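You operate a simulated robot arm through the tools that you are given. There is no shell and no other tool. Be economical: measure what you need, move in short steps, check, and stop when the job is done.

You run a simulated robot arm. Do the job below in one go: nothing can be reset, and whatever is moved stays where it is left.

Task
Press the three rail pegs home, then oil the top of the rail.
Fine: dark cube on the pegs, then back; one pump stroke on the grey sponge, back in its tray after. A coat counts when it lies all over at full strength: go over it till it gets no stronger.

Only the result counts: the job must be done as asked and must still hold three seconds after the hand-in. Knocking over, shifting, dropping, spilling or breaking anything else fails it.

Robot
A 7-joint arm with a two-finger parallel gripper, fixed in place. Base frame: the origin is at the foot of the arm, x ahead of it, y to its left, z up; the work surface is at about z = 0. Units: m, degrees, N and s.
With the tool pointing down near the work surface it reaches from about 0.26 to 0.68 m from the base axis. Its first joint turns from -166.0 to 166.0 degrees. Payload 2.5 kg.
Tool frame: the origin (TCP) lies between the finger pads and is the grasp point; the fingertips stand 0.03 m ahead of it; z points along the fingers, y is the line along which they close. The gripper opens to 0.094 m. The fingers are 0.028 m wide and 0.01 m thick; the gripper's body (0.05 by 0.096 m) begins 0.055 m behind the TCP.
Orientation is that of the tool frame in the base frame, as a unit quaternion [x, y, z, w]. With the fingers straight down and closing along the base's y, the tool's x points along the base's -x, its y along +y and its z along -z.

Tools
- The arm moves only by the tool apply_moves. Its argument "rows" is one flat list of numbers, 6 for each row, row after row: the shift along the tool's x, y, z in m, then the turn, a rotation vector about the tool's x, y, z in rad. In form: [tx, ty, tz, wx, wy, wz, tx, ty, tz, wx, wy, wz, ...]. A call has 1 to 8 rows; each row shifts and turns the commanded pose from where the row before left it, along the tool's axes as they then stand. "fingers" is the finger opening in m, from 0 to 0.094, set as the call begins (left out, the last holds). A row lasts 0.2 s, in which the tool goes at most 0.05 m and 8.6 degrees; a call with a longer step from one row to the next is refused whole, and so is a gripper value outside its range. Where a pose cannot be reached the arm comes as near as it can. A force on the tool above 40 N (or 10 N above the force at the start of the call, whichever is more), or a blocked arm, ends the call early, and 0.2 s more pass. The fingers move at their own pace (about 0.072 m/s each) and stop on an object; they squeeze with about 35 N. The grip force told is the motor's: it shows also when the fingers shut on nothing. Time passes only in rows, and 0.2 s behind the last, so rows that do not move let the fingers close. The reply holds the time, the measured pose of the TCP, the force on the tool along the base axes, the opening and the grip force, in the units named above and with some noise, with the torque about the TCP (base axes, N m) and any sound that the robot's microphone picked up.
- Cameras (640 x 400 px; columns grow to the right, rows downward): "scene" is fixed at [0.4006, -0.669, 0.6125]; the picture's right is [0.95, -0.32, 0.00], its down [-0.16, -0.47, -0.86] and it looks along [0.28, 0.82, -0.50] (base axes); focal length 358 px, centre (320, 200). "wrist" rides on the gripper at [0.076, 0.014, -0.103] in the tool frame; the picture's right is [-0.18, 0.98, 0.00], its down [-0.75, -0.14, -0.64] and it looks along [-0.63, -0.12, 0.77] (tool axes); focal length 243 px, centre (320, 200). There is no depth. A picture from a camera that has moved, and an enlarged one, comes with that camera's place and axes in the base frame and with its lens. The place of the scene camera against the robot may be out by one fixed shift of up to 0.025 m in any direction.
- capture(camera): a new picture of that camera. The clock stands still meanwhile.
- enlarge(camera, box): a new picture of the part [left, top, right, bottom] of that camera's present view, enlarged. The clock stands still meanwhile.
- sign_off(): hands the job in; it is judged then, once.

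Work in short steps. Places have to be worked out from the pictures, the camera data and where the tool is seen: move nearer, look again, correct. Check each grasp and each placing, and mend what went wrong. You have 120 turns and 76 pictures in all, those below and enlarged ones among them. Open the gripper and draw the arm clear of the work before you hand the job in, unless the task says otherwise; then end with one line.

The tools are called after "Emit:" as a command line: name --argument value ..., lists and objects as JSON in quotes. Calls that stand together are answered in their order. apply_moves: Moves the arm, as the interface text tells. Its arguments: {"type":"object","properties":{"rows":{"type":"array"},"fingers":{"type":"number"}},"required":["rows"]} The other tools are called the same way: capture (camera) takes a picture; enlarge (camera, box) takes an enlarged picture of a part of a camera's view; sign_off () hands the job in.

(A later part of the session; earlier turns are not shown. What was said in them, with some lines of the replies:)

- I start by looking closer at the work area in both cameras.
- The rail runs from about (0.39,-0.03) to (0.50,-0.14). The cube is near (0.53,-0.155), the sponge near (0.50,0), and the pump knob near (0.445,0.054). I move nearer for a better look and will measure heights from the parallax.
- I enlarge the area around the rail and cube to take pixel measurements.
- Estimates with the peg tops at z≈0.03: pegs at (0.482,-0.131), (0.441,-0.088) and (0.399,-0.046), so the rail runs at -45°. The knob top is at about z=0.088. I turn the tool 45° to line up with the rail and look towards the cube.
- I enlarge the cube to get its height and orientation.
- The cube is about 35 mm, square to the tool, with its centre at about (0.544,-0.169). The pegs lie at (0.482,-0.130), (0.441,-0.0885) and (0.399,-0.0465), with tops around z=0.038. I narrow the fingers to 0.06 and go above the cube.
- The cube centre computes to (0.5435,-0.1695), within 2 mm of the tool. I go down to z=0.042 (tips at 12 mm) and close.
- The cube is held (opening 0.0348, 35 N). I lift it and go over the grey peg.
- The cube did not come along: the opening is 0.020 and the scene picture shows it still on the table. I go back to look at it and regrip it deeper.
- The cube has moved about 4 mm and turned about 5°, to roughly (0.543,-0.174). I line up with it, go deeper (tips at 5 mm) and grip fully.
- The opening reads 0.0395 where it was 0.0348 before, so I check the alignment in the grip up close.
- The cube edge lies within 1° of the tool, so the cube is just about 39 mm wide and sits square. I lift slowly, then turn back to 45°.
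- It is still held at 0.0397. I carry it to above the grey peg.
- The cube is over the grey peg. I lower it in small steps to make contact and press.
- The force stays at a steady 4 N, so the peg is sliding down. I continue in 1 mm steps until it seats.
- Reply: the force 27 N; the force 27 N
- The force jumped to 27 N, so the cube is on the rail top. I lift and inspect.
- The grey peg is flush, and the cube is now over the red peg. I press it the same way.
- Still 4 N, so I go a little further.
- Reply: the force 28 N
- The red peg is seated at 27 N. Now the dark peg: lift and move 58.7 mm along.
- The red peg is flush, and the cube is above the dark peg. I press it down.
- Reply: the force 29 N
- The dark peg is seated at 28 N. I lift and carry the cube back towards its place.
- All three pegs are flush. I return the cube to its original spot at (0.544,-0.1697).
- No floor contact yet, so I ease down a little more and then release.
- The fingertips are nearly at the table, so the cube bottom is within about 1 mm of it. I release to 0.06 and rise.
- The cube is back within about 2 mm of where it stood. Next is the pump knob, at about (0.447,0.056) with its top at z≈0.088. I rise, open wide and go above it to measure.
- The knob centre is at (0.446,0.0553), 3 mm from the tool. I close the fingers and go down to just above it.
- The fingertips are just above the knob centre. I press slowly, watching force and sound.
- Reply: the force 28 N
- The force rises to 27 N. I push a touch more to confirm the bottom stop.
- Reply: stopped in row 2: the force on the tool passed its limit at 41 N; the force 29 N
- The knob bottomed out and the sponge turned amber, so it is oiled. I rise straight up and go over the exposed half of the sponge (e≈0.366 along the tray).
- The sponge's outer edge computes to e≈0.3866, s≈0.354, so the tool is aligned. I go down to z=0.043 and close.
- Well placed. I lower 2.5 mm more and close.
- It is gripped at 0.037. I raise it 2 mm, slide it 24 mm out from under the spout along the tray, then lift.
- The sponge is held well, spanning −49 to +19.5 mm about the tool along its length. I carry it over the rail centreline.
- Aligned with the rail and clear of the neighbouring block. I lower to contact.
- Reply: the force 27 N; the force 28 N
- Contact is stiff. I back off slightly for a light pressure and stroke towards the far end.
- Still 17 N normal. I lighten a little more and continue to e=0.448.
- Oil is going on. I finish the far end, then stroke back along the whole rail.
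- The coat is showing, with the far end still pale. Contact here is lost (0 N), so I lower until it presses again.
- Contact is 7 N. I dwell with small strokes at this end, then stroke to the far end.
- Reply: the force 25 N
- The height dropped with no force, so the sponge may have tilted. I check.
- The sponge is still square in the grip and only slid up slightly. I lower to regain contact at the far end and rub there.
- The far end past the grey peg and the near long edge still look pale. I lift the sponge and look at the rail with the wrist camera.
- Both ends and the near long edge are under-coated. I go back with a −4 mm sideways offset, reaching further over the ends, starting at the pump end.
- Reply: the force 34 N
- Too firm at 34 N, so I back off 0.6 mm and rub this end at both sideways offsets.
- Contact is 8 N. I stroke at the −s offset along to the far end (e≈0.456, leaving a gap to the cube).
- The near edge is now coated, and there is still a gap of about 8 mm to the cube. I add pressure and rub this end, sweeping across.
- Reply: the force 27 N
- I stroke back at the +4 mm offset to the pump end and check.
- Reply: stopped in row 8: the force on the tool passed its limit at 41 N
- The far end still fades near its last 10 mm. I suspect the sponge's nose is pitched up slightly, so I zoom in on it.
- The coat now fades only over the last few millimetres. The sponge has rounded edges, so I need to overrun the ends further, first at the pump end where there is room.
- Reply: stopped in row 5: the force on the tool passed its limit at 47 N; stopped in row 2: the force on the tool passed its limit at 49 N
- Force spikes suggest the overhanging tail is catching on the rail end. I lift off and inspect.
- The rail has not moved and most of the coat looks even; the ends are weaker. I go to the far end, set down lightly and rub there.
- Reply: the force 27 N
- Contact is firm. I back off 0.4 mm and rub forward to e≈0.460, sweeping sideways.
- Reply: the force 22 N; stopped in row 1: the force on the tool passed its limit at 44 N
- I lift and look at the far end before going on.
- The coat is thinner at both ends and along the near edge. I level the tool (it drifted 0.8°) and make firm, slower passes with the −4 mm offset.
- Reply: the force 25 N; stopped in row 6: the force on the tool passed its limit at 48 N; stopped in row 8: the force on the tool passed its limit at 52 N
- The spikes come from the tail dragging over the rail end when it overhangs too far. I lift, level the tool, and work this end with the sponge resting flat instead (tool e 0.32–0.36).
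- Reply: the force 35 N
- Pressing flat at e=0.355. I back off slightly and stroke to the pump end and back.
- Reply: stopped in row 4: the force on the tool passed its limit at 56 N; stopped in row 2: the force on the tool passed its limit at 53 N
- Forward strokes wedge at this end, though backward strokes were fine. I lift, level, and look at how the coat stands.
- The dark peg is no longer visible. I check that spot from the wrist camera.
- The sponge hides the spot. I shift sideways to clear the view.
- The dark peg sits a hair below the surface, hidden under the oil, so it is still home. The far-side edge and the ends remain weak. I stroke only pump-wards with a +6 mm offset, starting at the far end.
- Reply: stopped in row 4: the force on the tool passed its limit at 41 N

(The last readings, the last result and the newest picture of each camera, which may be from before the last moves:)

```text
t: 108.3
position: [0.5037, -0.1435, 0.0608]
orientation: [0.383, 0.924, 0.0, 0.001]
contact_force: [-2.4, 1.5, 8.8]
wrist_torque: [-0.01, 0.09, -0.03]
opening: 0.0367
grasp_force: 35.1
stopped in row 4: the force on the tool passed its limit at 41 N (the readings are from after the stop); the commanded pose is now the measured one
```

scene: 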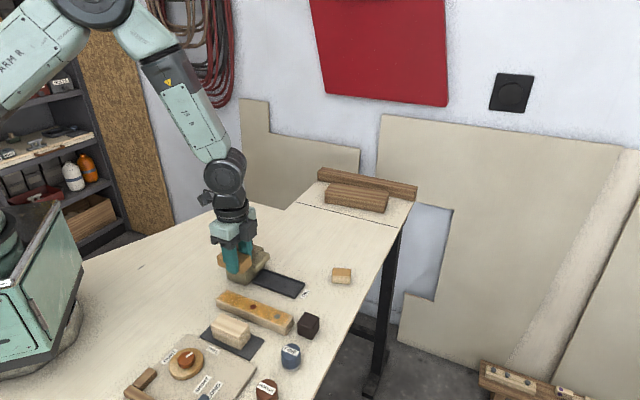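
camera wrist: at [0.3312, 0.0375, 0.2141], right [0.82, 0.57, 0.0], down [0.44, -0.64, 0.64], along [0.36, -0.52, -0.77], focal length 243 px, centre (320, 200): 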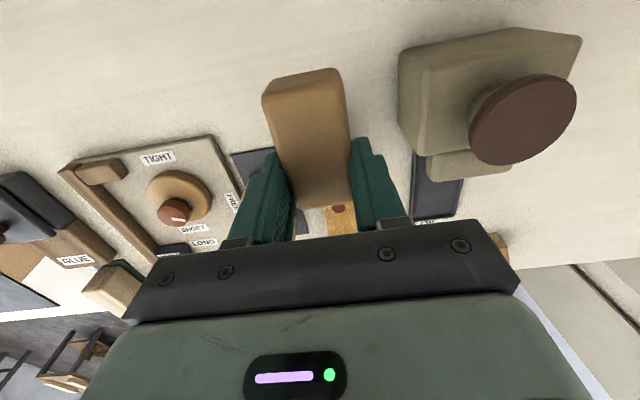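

Emit:
apply_moves --rows '[0.008, 0, 0, 0, 0, 0, 0.008, 0, 0, 0, 0, 0, 0, 0, -0.003, 0, 0, 0, -0.017, 0, 0, 0, 0, 0, 0, 0, 0.003, 0, 0, 0, 0.008, -0.002, 0, 0, 0, 0, 0.008, -0.002, 0, 0, 0, 0, 0, 0, -0.003, 0, 0, 0]'

Emit:
apply_moves --rows '[-0.017, 0.004, 0, 0, 0, 0, 0, 0, 0.0032, 0, 0, 0, 0.02, 0, 0, 0, 0, 0, 0.02, 0, 0, 0, 0, 0, 0.02, 0, 0, 0, 0, 0, 0.02, 0, 0, 0, 0, 0, 0.02, 0, 0, 0, 0, 0, 0.02, 0, 0, 0, 0, 0]'

Emit:
apply_moves --rows '[0.01, 0, 0, 0, 0, 0, 0.008, 0, 0, 0, 0, 0]'

```text
t: 110.1
position: [0.4885, -0.1362, 0.0618]
orientation: [0.382, 0.924, 0.001, -0.001]
contact_force: [-0.4, -0.4, 0.3]
wrist_torque: [0.0, 0.01, 0.0]
opening: 0.0365
grasp_force: 35.1
```

```text
t: 111.9
position: [0.421, -0.0602, 0.0606]
orientation: [0.383, 0.924, 0.001, 0.001]
contact_force: [3.8, -3.4, 14.8]
wrist_torque: [-0.11, -0.05, 0.07]
opening: 0.0368
grasp_force: 34.7
```

```text
t: 112.5
position: [0.4085, -0.0488, 0.0601]
orientation: [0.383, 0.924, 0.0, 0.002]
contact_force: [6.1, -6.2, 23.9]
wrist_torque: [-0.16, -0.03, 0.05]
opening: 0.0366
grasp_force: 34.7
```

Good pressure along the pass. Now short pump-ward strokes at the pump end, sweeping across.

Emit:
apply_moves --rows '[0.006, 0, -0.0003, 0, 0, 0, 0, 0, -0.003, 0, 0, 0, -0.02, -0.003, 0, 0, 0, 0, 0, 0, 0.003, 0, 0, 0, 0.01, 0, 0, 0, 0, 0, 0.01, 0, 0, 0, 0, 0, 0, 0, -0.003, 0, 0, 0, -0.02, -0.003, 0, 0, 0, 0]'

Emit:
apply_moves --rows '[0, 0, 0.003, 0, 0, 0, 0.01, 0, 0, 0, 0, 0, 0.01, 0, 0, 0, 0, 0, 0, 0, -0.003, 0, 0, 0, -0.02, -0.003, 0, 0, 0, 0, 0, 0, 0.003, 0, 0, 0, 0.01, 0, 0, 0, 0, 0, 0.01, 0, 0, 0, 0, 0]'

Emit:
apply_moves --rows '[0, 0, -0.003, 0, 0, 0, -0.02, -0.001, 0, 0, 0, 0, 0, 0, 0.0032, 0, 0, 0, 0.01, 0, 0, 0, 0, 0, 0.012, 0, 0, 0, 0, 0]'

```text
t: 114.3
position: [0.4144, -0.0604, 0.0632]
orientation: [0.382, 0.924, -0.001, 0.0]
contact_force: [-0.6, -1.1, -0.6]
wrist_torque: [-0.01, 0.04, -0.01]
opening: 0.0369
grasp_force: 34.7
```

```text
t: 116.1
position: [0.3995, -0.0503, 0.061]
orientation: [0.382, 0.924, 0.001, 0.004]
contact_force: [7.7, -5.7, 21.6]
wrist_torque: [-0.05, 0.0, 0.04]
opening: 0.0367
grasp_force: 34.9
```

```text
t: 116.9
position: [0.4095, -0.0641, 0.0599]
orientation: [0.383, 0.924, 0.001, 0.0]
contact_force: [-3.0, 0.8, 11.8]
wrist_torque: [-0.15, -0.07, -0.03]
opening: 0.0367
grasp_force: 35.5
stopped in row 4: the force on the tool passed its limit at 48 N (the readings are from after the stop); the commanded pose is now the measured one
```

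Now the −s side: lift, go to the far end, and do short strokes there followed by a full pump-ward pass.

Emit:
apply_moves --rows '[0, 0, -0.004, 0, 0, 0, -0.041, 0, 0, 0, 0, 0, -0.041, 0, 0, 0, 0, 0, -0.041, 0, 0, 0, 0, 0, 0, 0, 0.0038, 0, 0, 0, 0.008, 0, 0, 0, 0, 0, 0.008, 0, 0, 0, 0, 0, 0, 0, 0, 0, 0, 0]'

Emit:
apply_moves --rows '[0, 0, -0.003, 0, 0, 0, -0.017, 0.003, 0, 0, 0, 0, 0, 0, 0.0033, 0, 0, 0, 0.008, 0, 0, 0, 0, 0, 0.008, 0, 0, 0, 0, 0, 0, 0, -0.003, 0, 0, 0, -0.017, 0, 0, 0, 0, 0, 0, 0, 0.003, 0, 0, 0]'

```text
t: 118.7
position: [0.4861, -0.1404, 0.0601]
orientation: [0.383, 0.924, 0.0, 0.002]
contact_force: [8.4, -7.6, 26.9]
wrist_torque: [0.06, 0.05, -0.03]
opening: 0.0368
grasp_force: 34.7
```

```text
t: 120.5
position: [0.4984, -0.1513, 0.0603]
orientation: [0.383, 0.924, 0.001, -0.002]
contact_force: [-5.0, 2.2, 14.8]
wrist_torque: [0.09, 0.08, 0.02]
opening: 0.0365
grasp_force: 35.0
```

Emit:
apply_moves --rows '[0.016, 0, 0, 0, 0, 0, 0.02, -0.002, 0, 0, 0, 0, 0.02, 0, 0, 0, 0, 0, 0.02, 0, 0, 0, 0, 0, 0.02, 0, 0, 0, 0, 0, 0.02, 0, 0, 0, 0, 0, 0.02, 0, 0, 0, 0, 0, 0, 0, 0, 0, 0, 0]'

Emit:
apply_moves --rows '[0, 0, -0.012, 0, 0, 0, 0, 0, -0.02, 0, 0, 0, 0, 0.025, -0.02, 0, 0, 0, 0, 0.03, 0, 0, 0, 0, 0, 0.02, 0, 0, 0, 0, 0, 0, 0, 0, 0, 0]'

Emit:
enlarge --camera "scene" --box '[205, 268, 310, 338]'

```text
t: 121.7
position: [0.4329, -0.0851, 0.061]
orientation: [0.383, 0.924, 0.001, 0.003]
contact_force: [-2.4, 2.2, 9.8]
wrist_torque: [0.16, 0.31, 0.0]
opening: 0.0368
grasp_force: 35.9
stopped in row 6: the force on the tool passed its limit at 40 N (the readings are from after the stop); the commanded pose is now the measured one
```

```text
t: 123.1
position: [0.486, -0.0328, 0.1141]
orientation: [0.383, 0.924, 0.0, 0.003]
contact_force: [0.1, 0.4, -0.9]
wrist_torque: [0.0, -0.01, -0.03]
opening: 0.0365
grasp_force: 34.9
```

```text
5.71 times, centred on (258, 303) of scene
camera zoom: at [0.4006, -0.669, 0.6125], right [0.95, -0.32, 0.0], down [-0.16, -0.47, -0.86], along [0.28, 0.82, -0.5], focal length 2046 px, centre (677, -389)
```

zoom: 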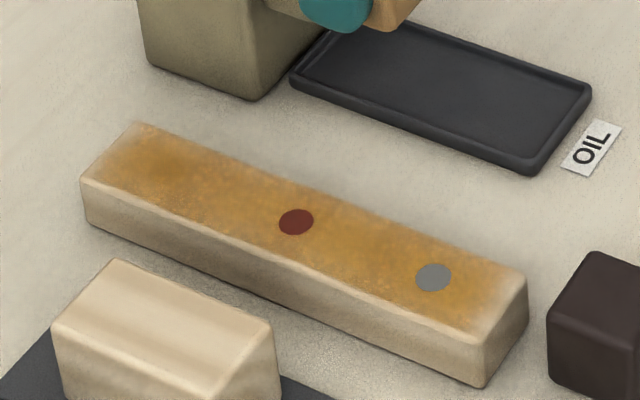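

I take a wrist close-up of the rail from here to judge the far end and edges.

Emit:
enlarge --camera "wrist" --box '[100, 0, 290, 190]'

```text
2.11 times, centred on (195, 95) of wrist
camera zoom: at [0.4412, 0.0313, 0.2176], right [0.83, 0.56, 0.0], down [0.43, -0.63, 0.64], along [0.37, -0.53, -0.76], focal length 511 px, centre (583, 421)
```

zoom: 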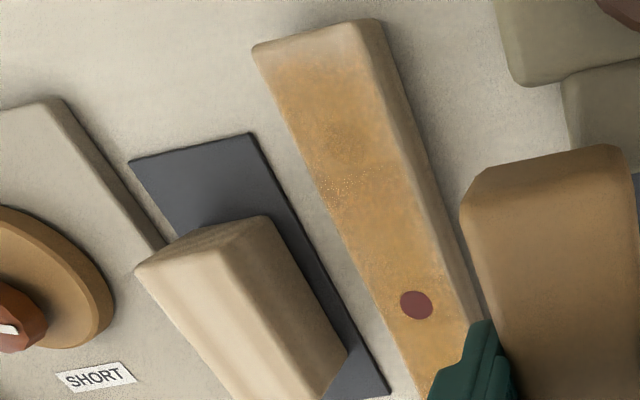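

The pump end and the far-side edge are still a bit weak. I do longer pump-ward strokes there that overrun the end, lifting before each return, at three offsets.

Emit:
apply_moves --rows '[0.007, -0.021, 0, 0, 0, 0, 0.007, -0.021, 0, 0, 0, 0, 0.008, -0.021, 0, 0, 0, 0, 0, 0, 0.03, 0, 0, 0, 0, 0, 0.019, 0, 0, 0, 0, 0, 0.003, 0, 0, 0, 0, 0, 0.001, 0, 0, 0, 0, 0, 0, 0, 0, 0]'

Emit:
apply_moves --rows '[0, 0, 0.0005, 0, 0, 0, 0, 0, 0, 0, 0, 0]'

```text
t: 125.0
position: [0.4257, -0.0629, 0.0598]
orientation: [0.383, 0.924, 0.001, 0.002]
contact_force: [-2.7, 0.0, 9.0]
wrist_torque: [-0.04, 0.2, -0.02]
opening: 0.0365
grasp_force: 35.4
stopped in row 8: the force on the tool passed its limit at 41 N (the readings are from after the stop); the commanded pose is now the measured one
```

```text
t: 125.7
position: [0.4263, -0.0619, 0.0608]
orientation: [0.383, 0.924, 0.002, 0.004]
contact_force: [-6.5, 0.0, 32.1]
wrist_torque: [0.13, 0.65, -0.02]
opening: 0.0369
grasp_force: 34.7
```

Emit:
apply_moves --rows '[0.014, 0, -0.0006, 0, 0, 0, 0.014, 0, 0, 0, 0, 0, 0.014, 0, 0, 0, 0, 0, 0, 0, -0.004, 0, 0, 0, -0.042, 0, 0, 0, 0, 0, 0, 0, 0.004, 0, 0, 0, 0.014, 0, 0, 0, 0, 0, 0.014, 0, 0, 0, 0, 0]'

Emit:
apply_moves --rows '[0.014, 0, 0, 0, 0, 0, 0, 0, -0.004, 0, 0, 0, -0.042, -0.005, 0, 0, 0, 0, 0, 0, 0.0043, 0, 0, 0, 0.014, 0, 0, 0, 0, 0, 0.014, 0, 0, 0, 0, 0, 0.014, 0, 0, 0, 0, 0, 0, 0, -0.004, 0, 0, 0]'

Emit:
apply_moves --rows '[-0.042, -0.004, 0, 0, 0, 0, 0, 0, 0.0043, 0, 0, 0, 0.014, 0, 0, 0, 0, 0, 0.014, 0, 0, 0, 0, 0, 0.014, 0, 0, 0, 0, 0, 0, 0, -0.004, 0, 0, 0, -0.042, 0, 0, 0, 0, 0, 0, 0, 0.0042, 0, 0, 0]'

```text
t: 127.5
position: [0.4068, -0.0424, 0.0606]
orientation: [0.383, 0.924, 0.001, 0.004]
contact_force: [3.4, -3.5, 12.9]
wrist_torque: [-0.1, 0.08, 0.06]
opening: 0.0369
grasp_force: 35.1
```

```text
t: 129.2
position: [0.392, -0.0366, 0.0643]
orientation: [0.383, 0.924, 0.001, 0.002]
contact_force: [0.3, -0.4, 0.2]
wrist_torque: [-0.03, -0.01, 0.01]
opening: 0.0367
grasp_force: 35.1
```

```text
t: 131.1
position: [0.4185, -0.0692, 0.0597]
orientation: [0.382, 0.924, 0.001, 0.001]
contact_force: [-11.5, 4.7, 31.9]
wrist_torque: [-0.06, 0.27, -0.03]
opening: 0.0368
grasp_force: 34.9
```

One more stroke here at the −s side, then over to the far end at the +s offset.

Emit:
apply_moves --rows '[0.014, -0.003, -0.0005, 0, 0, 0, 0.014, 0, 0, 0, 0, 0, 0.014, 0, 0, 0, 0, 0, 0, 0, -0.006, 0, 0, 0, -0.04, 0.004, 0, 0, 0, 0, -0.04, 0.004, 0, 0, 0, 0, -0.04, 0.005, 0, 0, 0, 0, -0.035, 0, 0, 0, 0, 0]'

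Emit:
apply_moves --rows '[0, 0, 0.004, 0, 0, 0, 0, 0, 0.0015, 0, 0, 0, 0, 0, 0, 0, 0, 0]'

```text
t: 132.8
position: [0.5078, -0.1428, 0.0654]
orientation: [0.383, 0.924, 0.001, 0.002]
contact_force: [0.3, -0.1, -0.6]
wrist_torque: [-0.04, -0.01, 0.02]
opening: 0.0368
grasp_force: 35.6
```

```text
t: 133.7
position: [0.5074, -0.1419, 0.0617]
orientation: [0.384, 0.924, 0.001, 0.004]
contact_force: [-1.5, 0.7, 5.0]
wrist_torque: [-0.05, 0.13, 0.0]
opening: 0.0368
grasp_force: 34.9
```

Emit:
apply_moves --rows '[0, 0, 0.0004, 0, 0, 0, 0.009, 0, 0, 0, 0, 0, 0.009, 0, 0, 0, 0, 0, 0, 0, -0.004, 0, 0, 0, -0.018, -0.002, 0, 0, 0, 0, 0, 0, 0.0042, 0, 0, 0, 0.009, 0, 0, 0, 0, 0, 0.009, 0, 0, 0, 0, 0]'

Emit:
apply_moves --rows '[0, 0, -0.004, 0, 0, 0, -0.018, -0.004, 0, 0, 0, 0, 0, 0, 0.0042, 0, 0, 0, 0.009, 0, 0, 0, 0, 0, 0.009, 0, 0, 0, 0, 0, 0, 0, -0.004, 0, 0, 0, -0.018, -0.004, 0, 0, 0, 0, 0, 0, 0.0042, 0, 0, 0]'

Emit:
apply_moves --rows '[0.009, 0, 0, 0, 0, 0, 0.009, 0, 0, 0, 0, 0, 0, 0, -0.004, 0, 0, 0, -0.018, -0.003, 0, 0, 0, 0, 0, 0, 0.0042, 0, 0, 0, 0.009, 0, 0, 0, 0, 0, 0.009, 0, 0, 0, 0, 0, 0, 0, -0.004, 0, 0, 0]'

```text
t: 135.4
position: [0.4924, -0.1309, 0.0619]
orientation: [0.383, 0.924, 0.001, 0.002]
contact_force: [0.1, -0.6, 1.9]
wrist_torque: [-0.08, -0.03, -0.02]
opening: 0.0364
grasp_force: 34.6
```

```text
t: 137.2
position: [0.5004, -0.1485, 0.0605]
orientation: [0.383, 0.924, 0.001, 0.002]
contact_force: [-6.7, 2.3, 19.5]
wrist_torque: [0.16, 0.38, 0.02]
opening: 0.0367
grasp_force: 34.9
```

```text
t: 139.1
position: [0.4842, -0.1383, 0.0631]
orientation: [0.383, 0.924, 0.001, 0.002]
contact_force: [-0.3, -0.1, -0.4]
wrist_torque: [-0.01, 0.04, 0.01]
opening: 0.0368
grasp_force: 35.3
```

Now a full pass along the far-side edge (s≈0.257).

Emit:
apply_moves --rows '[-0.018, 0.012, 0, 0, 0, 0, 0, 0, 0.0035, 0, 0, 0, 0.02, 0, 0.0003, 0, 0, 0, 0.02, 0, 0, 0, 0, 0, 0.02, 0, 0, 0, 0, 0, 0.02, 0, 0, 0, 0, 0, 0.02, 0, 0, 0, 0, 0, 0.02, 0, 0, 0, 0, 0]'

Emit:
apply_moves --rows '[0.015, 0, 0, 0, 0, 0, 0.015, 0, 0, 0, 0, 0, 0, 0, -0.012, 0, 0, 0, 0, 0, -0.02, 0, 0, 0, -0.03, 0.025, -0.02, 0, 0, 0, -0.02, 0.025, 0, 0, 0, 0, 0, 0.02, 0, 0, 0, 0, 0, 0, 0, 0, 0, 0]'

Emit:
enlarge --camera "scene" --box '[205, 268, 310, 338]'

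Emit:
enlarge --camera "wrist" --box '[100, 0, 290, 190]'

```text
t: 140.9
position: [0.422, -0.0585, 0.0601]
orientation: [0.384, 0.923, 0.001, 0.004]
contact_force: [-2.2, 0.1, 9.8]
wrist_torque: [-0.11, 0.09, 0.01]
opening: 0.0368
grasp_force: 35.5
stopped in row 8: the force on the tool passed its limit at 41 N (the readings are from after the stop); the commanded pose is now the measured one
```

```text
t: 142.7
position: [0.4863, -0.0223, 0.1124]
orientation: [0.383, 0.924, 0.001, 0.004]
contact_force: [0.6, 0.2, -0.3]
wrist_torque: [-0.01, 0.01, -0.01]
opening: 0.0368
grasp_force: 35.0
```

```text
5.71 times, centred on (258, 303) of scene
camera zoom: at [0.4006, -0.669, 0.6125], right [0.95, -0.32, 0.0], down [-0.16, -0.47, -0.86], along [0.28, 0.82, -0.5], focal length 2046 px, centre (677, -389)
```

zoom: 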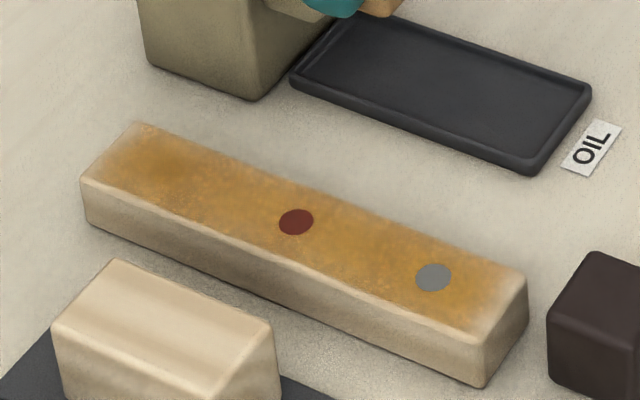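

```text
2.11 times, centred on (195, 95) of wrist
camera zoom: at [0.4412, 0.0422, 0.2157], right [0.83, 0.56, 0.01], down [0.43, -0.63, 0.65], along [0.37, -0.53, -0.76], focal length 511 px, centre (583, 421)
```

zoom: 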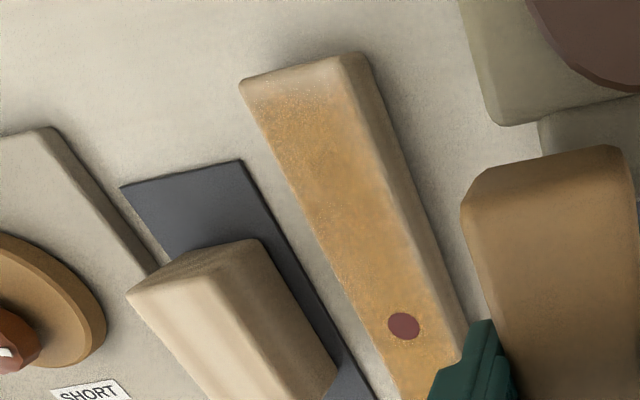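

The picture is nearly unchanged from the last round, and the pump end, though well overrun, keeps a similar soft margin. I compare the far end at high zoom.

Emit:
enlarge --camera "scene" --box '[255, 295, 315, 340]'

Emit:
enlarge --camera "scene" --box '[210, 280, 270, 325]'

```text
8.89 times, centred on (285, 318) of scene
camera zoom: at [0.4006, -0.669, 0.6125], right [0.95, -0.32, 0.0], down [-0.16, -0.47, -0.86], along [0.28, 0.82, -0.5], focal length 3182 px, centre (631, -844)
```

zoom: 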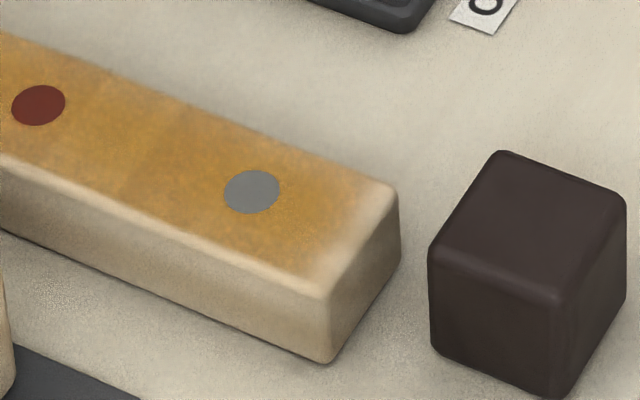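

```text
8.89 times, centred on (240, 302) of scene
camera zoom: at [0.4006, -0.669, 0.6125], right [0.95, -0.32, 0.0], down [-0.16, -0.47, -0.86], along [0.28, 0.82, -0.5], focal length 3182 px, centre (1031, -711)
```

zoom: 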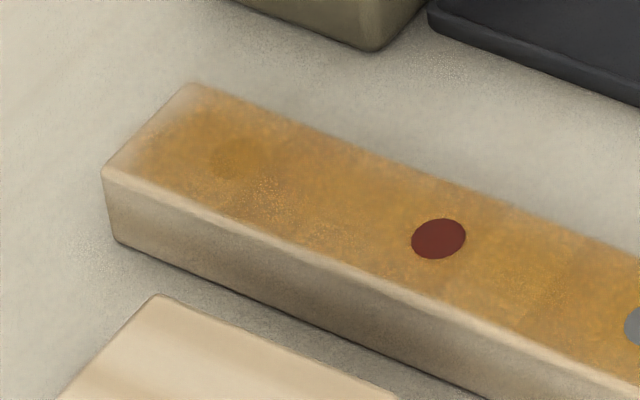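

The far end is unchanged since much earlier, which suggests it is saturated. To be sure, I make one more set of strokes there with the nose tilted 3° down and see if it gets any stronger.

Emit:
apply_moves --rows '[-0.0245, -0.0195, 0, 0, 0, 0, -0.0245, -0.0195, 0, 0, 0, 0, -0.0245, -0.0195, 0, 0, 0, 0, -0.0245, -0.0195, 0, 0, 0.05, 0, 0, 0, 0.025, 0, 0, 0, 0, 0, 0.019, 0, 0, 0, 0, 0, 0.002, 0, 0, 0, 0, 0, 0, 0, 0, 0]'

Emit:
apply_moves --rows '[0, 0, 0.0015, 0, 0, 0, 0, 0, 0.0015, 0, 0, 0, 0, 0, 0, 0, 0, 0]'

```text
t: 144.5
position: [0.4974, -0.1464, 0.0681]
orientation: [0.382, 0.924, 0.011, -0.02]
contact_force: [-0.7, 0.1, -0.2]
wrist_torque: [0.0, 0.03, -0.01]
opening: 0.0364
grasp_force: 35.3
```

```text
t: 145.3
position: [0.4981, -0.1442, 0.0639]
orientation: [0.383, 0.924, 0.011, -0.019]
contact_force: [0.4, 0.1, -0.1]
wrist_torque: [0.01, 0.02, -0.02]
opening: 0.0368
grasp_force: 35.4
```

Emit:
apply_moves --rows '[-0.003, 0, 0.001, 0, 0, 0, 0, 0, 0.001, 0, 0, 0, 0, 0, 0, 0, 0, 0]'

Emit:
apply_moves --rows '[0, 0, 0.0006, 0, 0, 0, 0, 0, 0, 0, 0, 0]'

```text
t: 146.1
position: [0.4997, -0.146, 0.0616]
orientation: [0.383, 0.923, 0.011, -0.019]
contact_force: [0.0, -0.6, -0.9]
wrist_torque: [0.01, 0.01, 0.0]
opening: 0.0368
grasp_force: 34.5
```

```text
t: 146.7
position: [0.5009, -0.1468, 0.0613]
orientation: [0.382, 0.924, 0.011, -0.018]
contact_force: [-0.5, 1.5, 3.1]
wrist_torque: [-0.06, -0.01, 0.02]
opening: 0.0366
grasp_force: 35.3
```

Contact made at the nose. Short strokes sweeping across.

Emit:
apply_moves --rows '[-0.002, 0, 0.0005, 0, 0, 0, 0.012, 0.002, 0, 0, 0, 0, -0.012, 0.002, 0, 0, 0, 0, 0.012, 0, 0, 0, 0, 0, -0.012, -0.002, 0.0002, 0, 0, 0, 0.012, -0.002, 0, 0, 0, 0, -0.012, -0.002, 0, 0, 0, 0, 0.012, -0.002, 0, 0, 0, 0]'

Emit:
apply_moves --rows '[-0.012, -0.001, 0.0003, 0, 0, 0, 0.012, 0, 0, 0, 0, 0, -0.012, 0.002, 0, 0, 0, 0, 0.012, 0.002, 0, 0, 0, 0, -0.012, 0.002, 0, 0, 0, 0, 0.012, 0.002, 0, 0, 0, 0, -0.012, 0.001, 0, 0, 0, 0, 0.012, 0, 0, 0, 0, 0]'

Emit:
apply_moves --rows '[0, 0, -0.012, 0, 0, 0, 0, 0, -0.02, 0, -0.05, 0, 0.02, 0.03, -0.01, 0, 0, 0, 0.02, 0.035, 0, 0, 0, 0, 0, 0.035, 0, 0, 0, 0, 0, 0, 0, 0, 0, 0]'

Emit:
enlarge --camera "scene" --box '[255, 295, 315, 340]'

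```text
t: 148.5
position: [0.4909, -0.1418, 0.061]
orientation: [0.383, 0.923, 0.01, -0.017]
contact_force: [5.6, -6.1, 17.7]
wrist_torque: [-0.48, -0.41, 0.01]
opening: 0.0366
grasp_force: 35.2
```

```text
t: 149.4
position: [0.4979, -0.1485, 0.061]
orientation: [0.382, 0.924, 0.012, -0.02]
contact_force: [-2.1, 1.2, 8.9]
wrist_torque: [-0.08, -0.01, 0.02]
opening: 0.0365
grasp_force: 35.2
stopped in row 4: the force on the tool passed its limit at 42 N (the readings are from after the stop); the commanded pose is now the measured one
```

```text
t: 150.8
position: [0.541, -0.0486, 0.1021]
orientation: [0.383, 0.924, 0.002, 0.002]
contact_force: [-0.5, 0.3, -0.5]
wrist_torque: [0.02, 0.01, -0.01]
opening: 0.0364
grasp_force: 35.0
```

```text
8.89 times, centred on (285, 318) of scene
camera zoom: at [0.4006, -0.669, 0.6125], right [0.95, -0.32, 0.0], down [-0.16, -0.47, -0.86], along [0.28, 0.82, -0.5], focal length 3182 px, centre (631, -844)
```

zoom: 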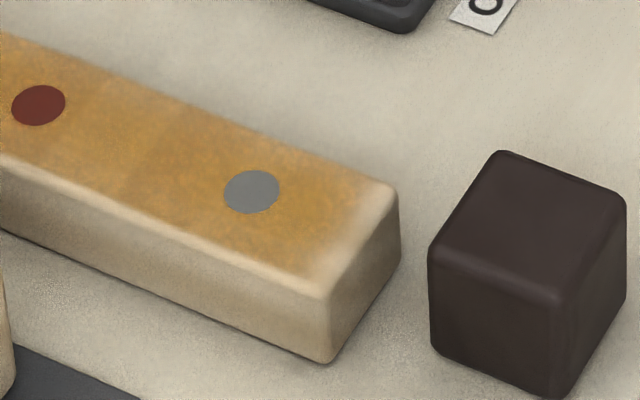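

It is identical, so the coat is at full strength. Now I return the sponge: align with the tray and lower.

Emit:
apply_moves --rows '[0.013, 0.0033, 0, 0, 0, 0, 0.013, 0.0032, 0, 0, 0, 0, 0, 0, 0.02, 0, 0, 0, 0, 0, 0.015, 0, 0, 0, 0, 0, 0, 0, 0, 0]'

Emit:
capture --camera "wrist"

Emit:
enlarge --camera "scene" --box '[220, 230, 340, 320]'

```text
t: 152.0
position: [0.5275, -0.0268, 0.0677]
orientation: [0.382, 0.924, 0.001, 0.003]
contact_force: [0.1, 0.2, -0.8]
wrist_torque: [-0.01, 0.01, -0.02]
opening: 0.0367
grasp_force: 34.9
```

```text
6 pictures are left
camera wrist: at [0.4827, 0.0378, 0.1714], right [0.83, 0.56, 0.01], down [0.43, -0.63, 0.64], along [0.37, -0.53, -0.76], focal length 243 px, centre (320, 200)
```

wrist: 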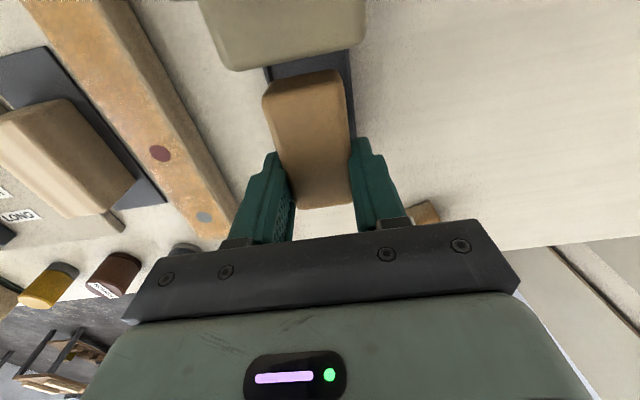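

```text
4.44 times, centred on (280, 275) of scene
camera zoom: at [0.4006, -0.669, 0.6125], right [0.95, -0.32, 0.0], down [-0.16, -0.47, -0.86], along [0.28, 0.82, -0.5], focal length 1591 px, centre (498, -133)
```

zoom: 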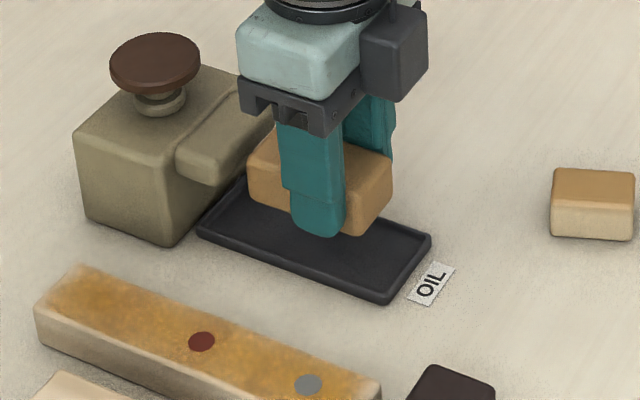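

Aligned as it was when lifted. I lower to just above the tray floor.

Emit:
apply_moves --rows '[0, 0.0005, 0.012, 0, 0, 0, 0, 0, 0.008, 0, 0, 0, 0, 0, 0.003, 0, 0, 0, 0, 0, 0.001, 0, 0, 0, 0, 0, 0.001, 0, 0, 0]'

```text
t: 153.2
position: [0.5284, -0.028, 0.0423]
orientation: [0.383, 0.924, 0.002, 0.003]
contact_force: [-0.3, -0.3, -0.7]
wrist_torque: [0.01, -0.03, -0.01]
opening: 0.0369
grasp_force: 34.9
```

No contact yet. I slide it back 24 mm under the spout, watching the force.

Emit:
apply_moves --rows '[0.006, 0, 0, 0, 0, 0, 0.006, 0, 0, 0, 0, 0, 0.006, 0, 0, 0, 0, 0, 0.005, 0, 0, 0, 0, 0, 0, 0, 0.001, 0, 0, 0, 0, 0, 0, 0, 0, 0]'

Emit:
enlarge --camera "scene" --box '[220, 230, 340, 320]'

```text
t: 154.6
position: [0.5107, -0.0098, 0.0422]
orientation: [0.383, 0.924, 0.001, 0.003]
contact_force: [0.6, 0.0, 0.1]
wrist_torque: [0.02, 0.04, -0.02]
opening: 0.0364
grasp_force: 35.3
```

```text
4.44 times, centred on (280, 275) of scene
camera zoom: at [0.4006, -0.669, 0.6125], right [0.95, -0.32, 0.0], down [-0.16, -0.47, -0.86], along [0.28, 0.82, -0.5], focal length 1591 px, centre (498, -133)
```

zoom: 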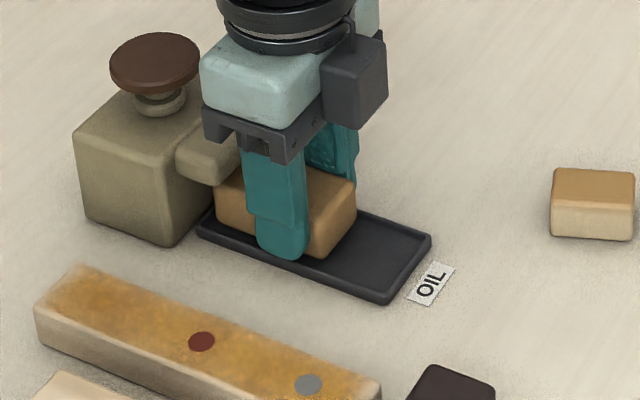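

It is back at the original place. I lower 1 mm more, release and rise straight up.

Emit:
apply_moves --rows '[0, 0, 0.001, 0, 0, 0, 0, 0, 0, 0, 0, 0]'

Emit:
apply_moves --rows '[0, 0, 0, 0, 0, 0, 0, 0, 0, 0, 0, 0, 0, 0, -0.005, 0, 0, 0, 0, 0, -0.015, 0, 0, 0, 0, 0, -0.03, 0, 0, 0, 0, 0, -0.04, 0, 0, 0, 0, 0, -0.045, 0, 0, 0, 0, 0, -0.045, 0, 0, 0]' --fingers 0.06

Emit:
apply_moves --rows '[-0.01, 0.045, -0.01, 0, 0, 0, -0.01, 0.045, -0.01, 0, 0, 0, 0, 0.03, 0, 0, 0, 0, 0, 0, 0, 0, 0, 0]'

Emit:
enlarge --camera "scene" --box '[190, 220, 370, 340]'

```text
t: 155.2
position: [0.5121, -0.0088, 0.0411]
orientation: [0.383, 0.924, 0.002, 0.002]
contact_force: [0.3, -0.2, -0.9]
wrist_torque: [-0.01, 0.0, 0.03]
opening: 0.0367
grasp_force: 34.8
```

```text
t: 157.0
position: [0.5085, -0.0093, 0.2229]
orientation: [0.383, 0.924, 0.002, 0.002]
contact_force: [0.2, 0.0, 1.4]
wrist_torque: [-0.03, -0.01, 0.01]
opening: 0.0599
grasp_force: 0.1
```

```text
t: 158.0
position: [0.6101, 0.0612, 0.2421]
orientation: [0.382, 0.924, 0.001, 0.002]
contact_force: [-0.7, -0.6, 0.1]
wrist_torque: [0.0, -0.01, 0.0]
opening: 0.06
grasp_force: 0.0
```

```text
3.33 times, centred on (280, 280) of scene
camera zoom: at [0.4006, -0.669, 0.6125], right [0.95, -0.32, 0.0], down [-0.16, -0.47, -0.86], along [0.28, 0.82, -0.5], focal length 1193 px, centre (453, -67)
```

zoom: 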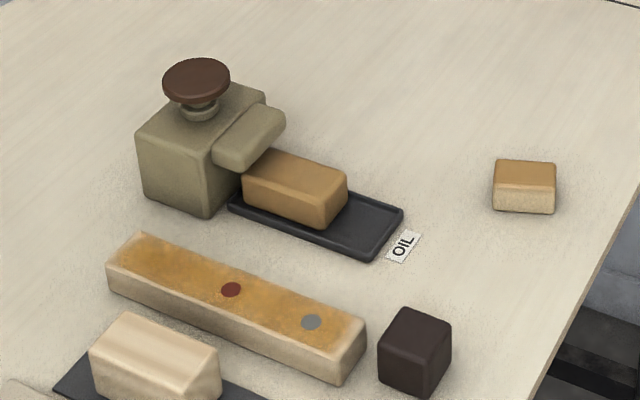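

Everything stands as it should: pegs home, rail coated, sponge in its tray, cube back, and the gripper open and clear. I hand in.

Emit:
sign_off

```text
The job is handed in.
```

The three pegs are pressed home and the top of the rail is oiled; it got no stronger with more strokes, though a thin margin at the ends and edges still looks paler. The cube is back within about 5 mm of where it stood; on the first try it slipped from the grip and shifted slightly. The sponge is back in its tray after one pump stroke. The dark peg ended a hair below the rail surface, under the oil.
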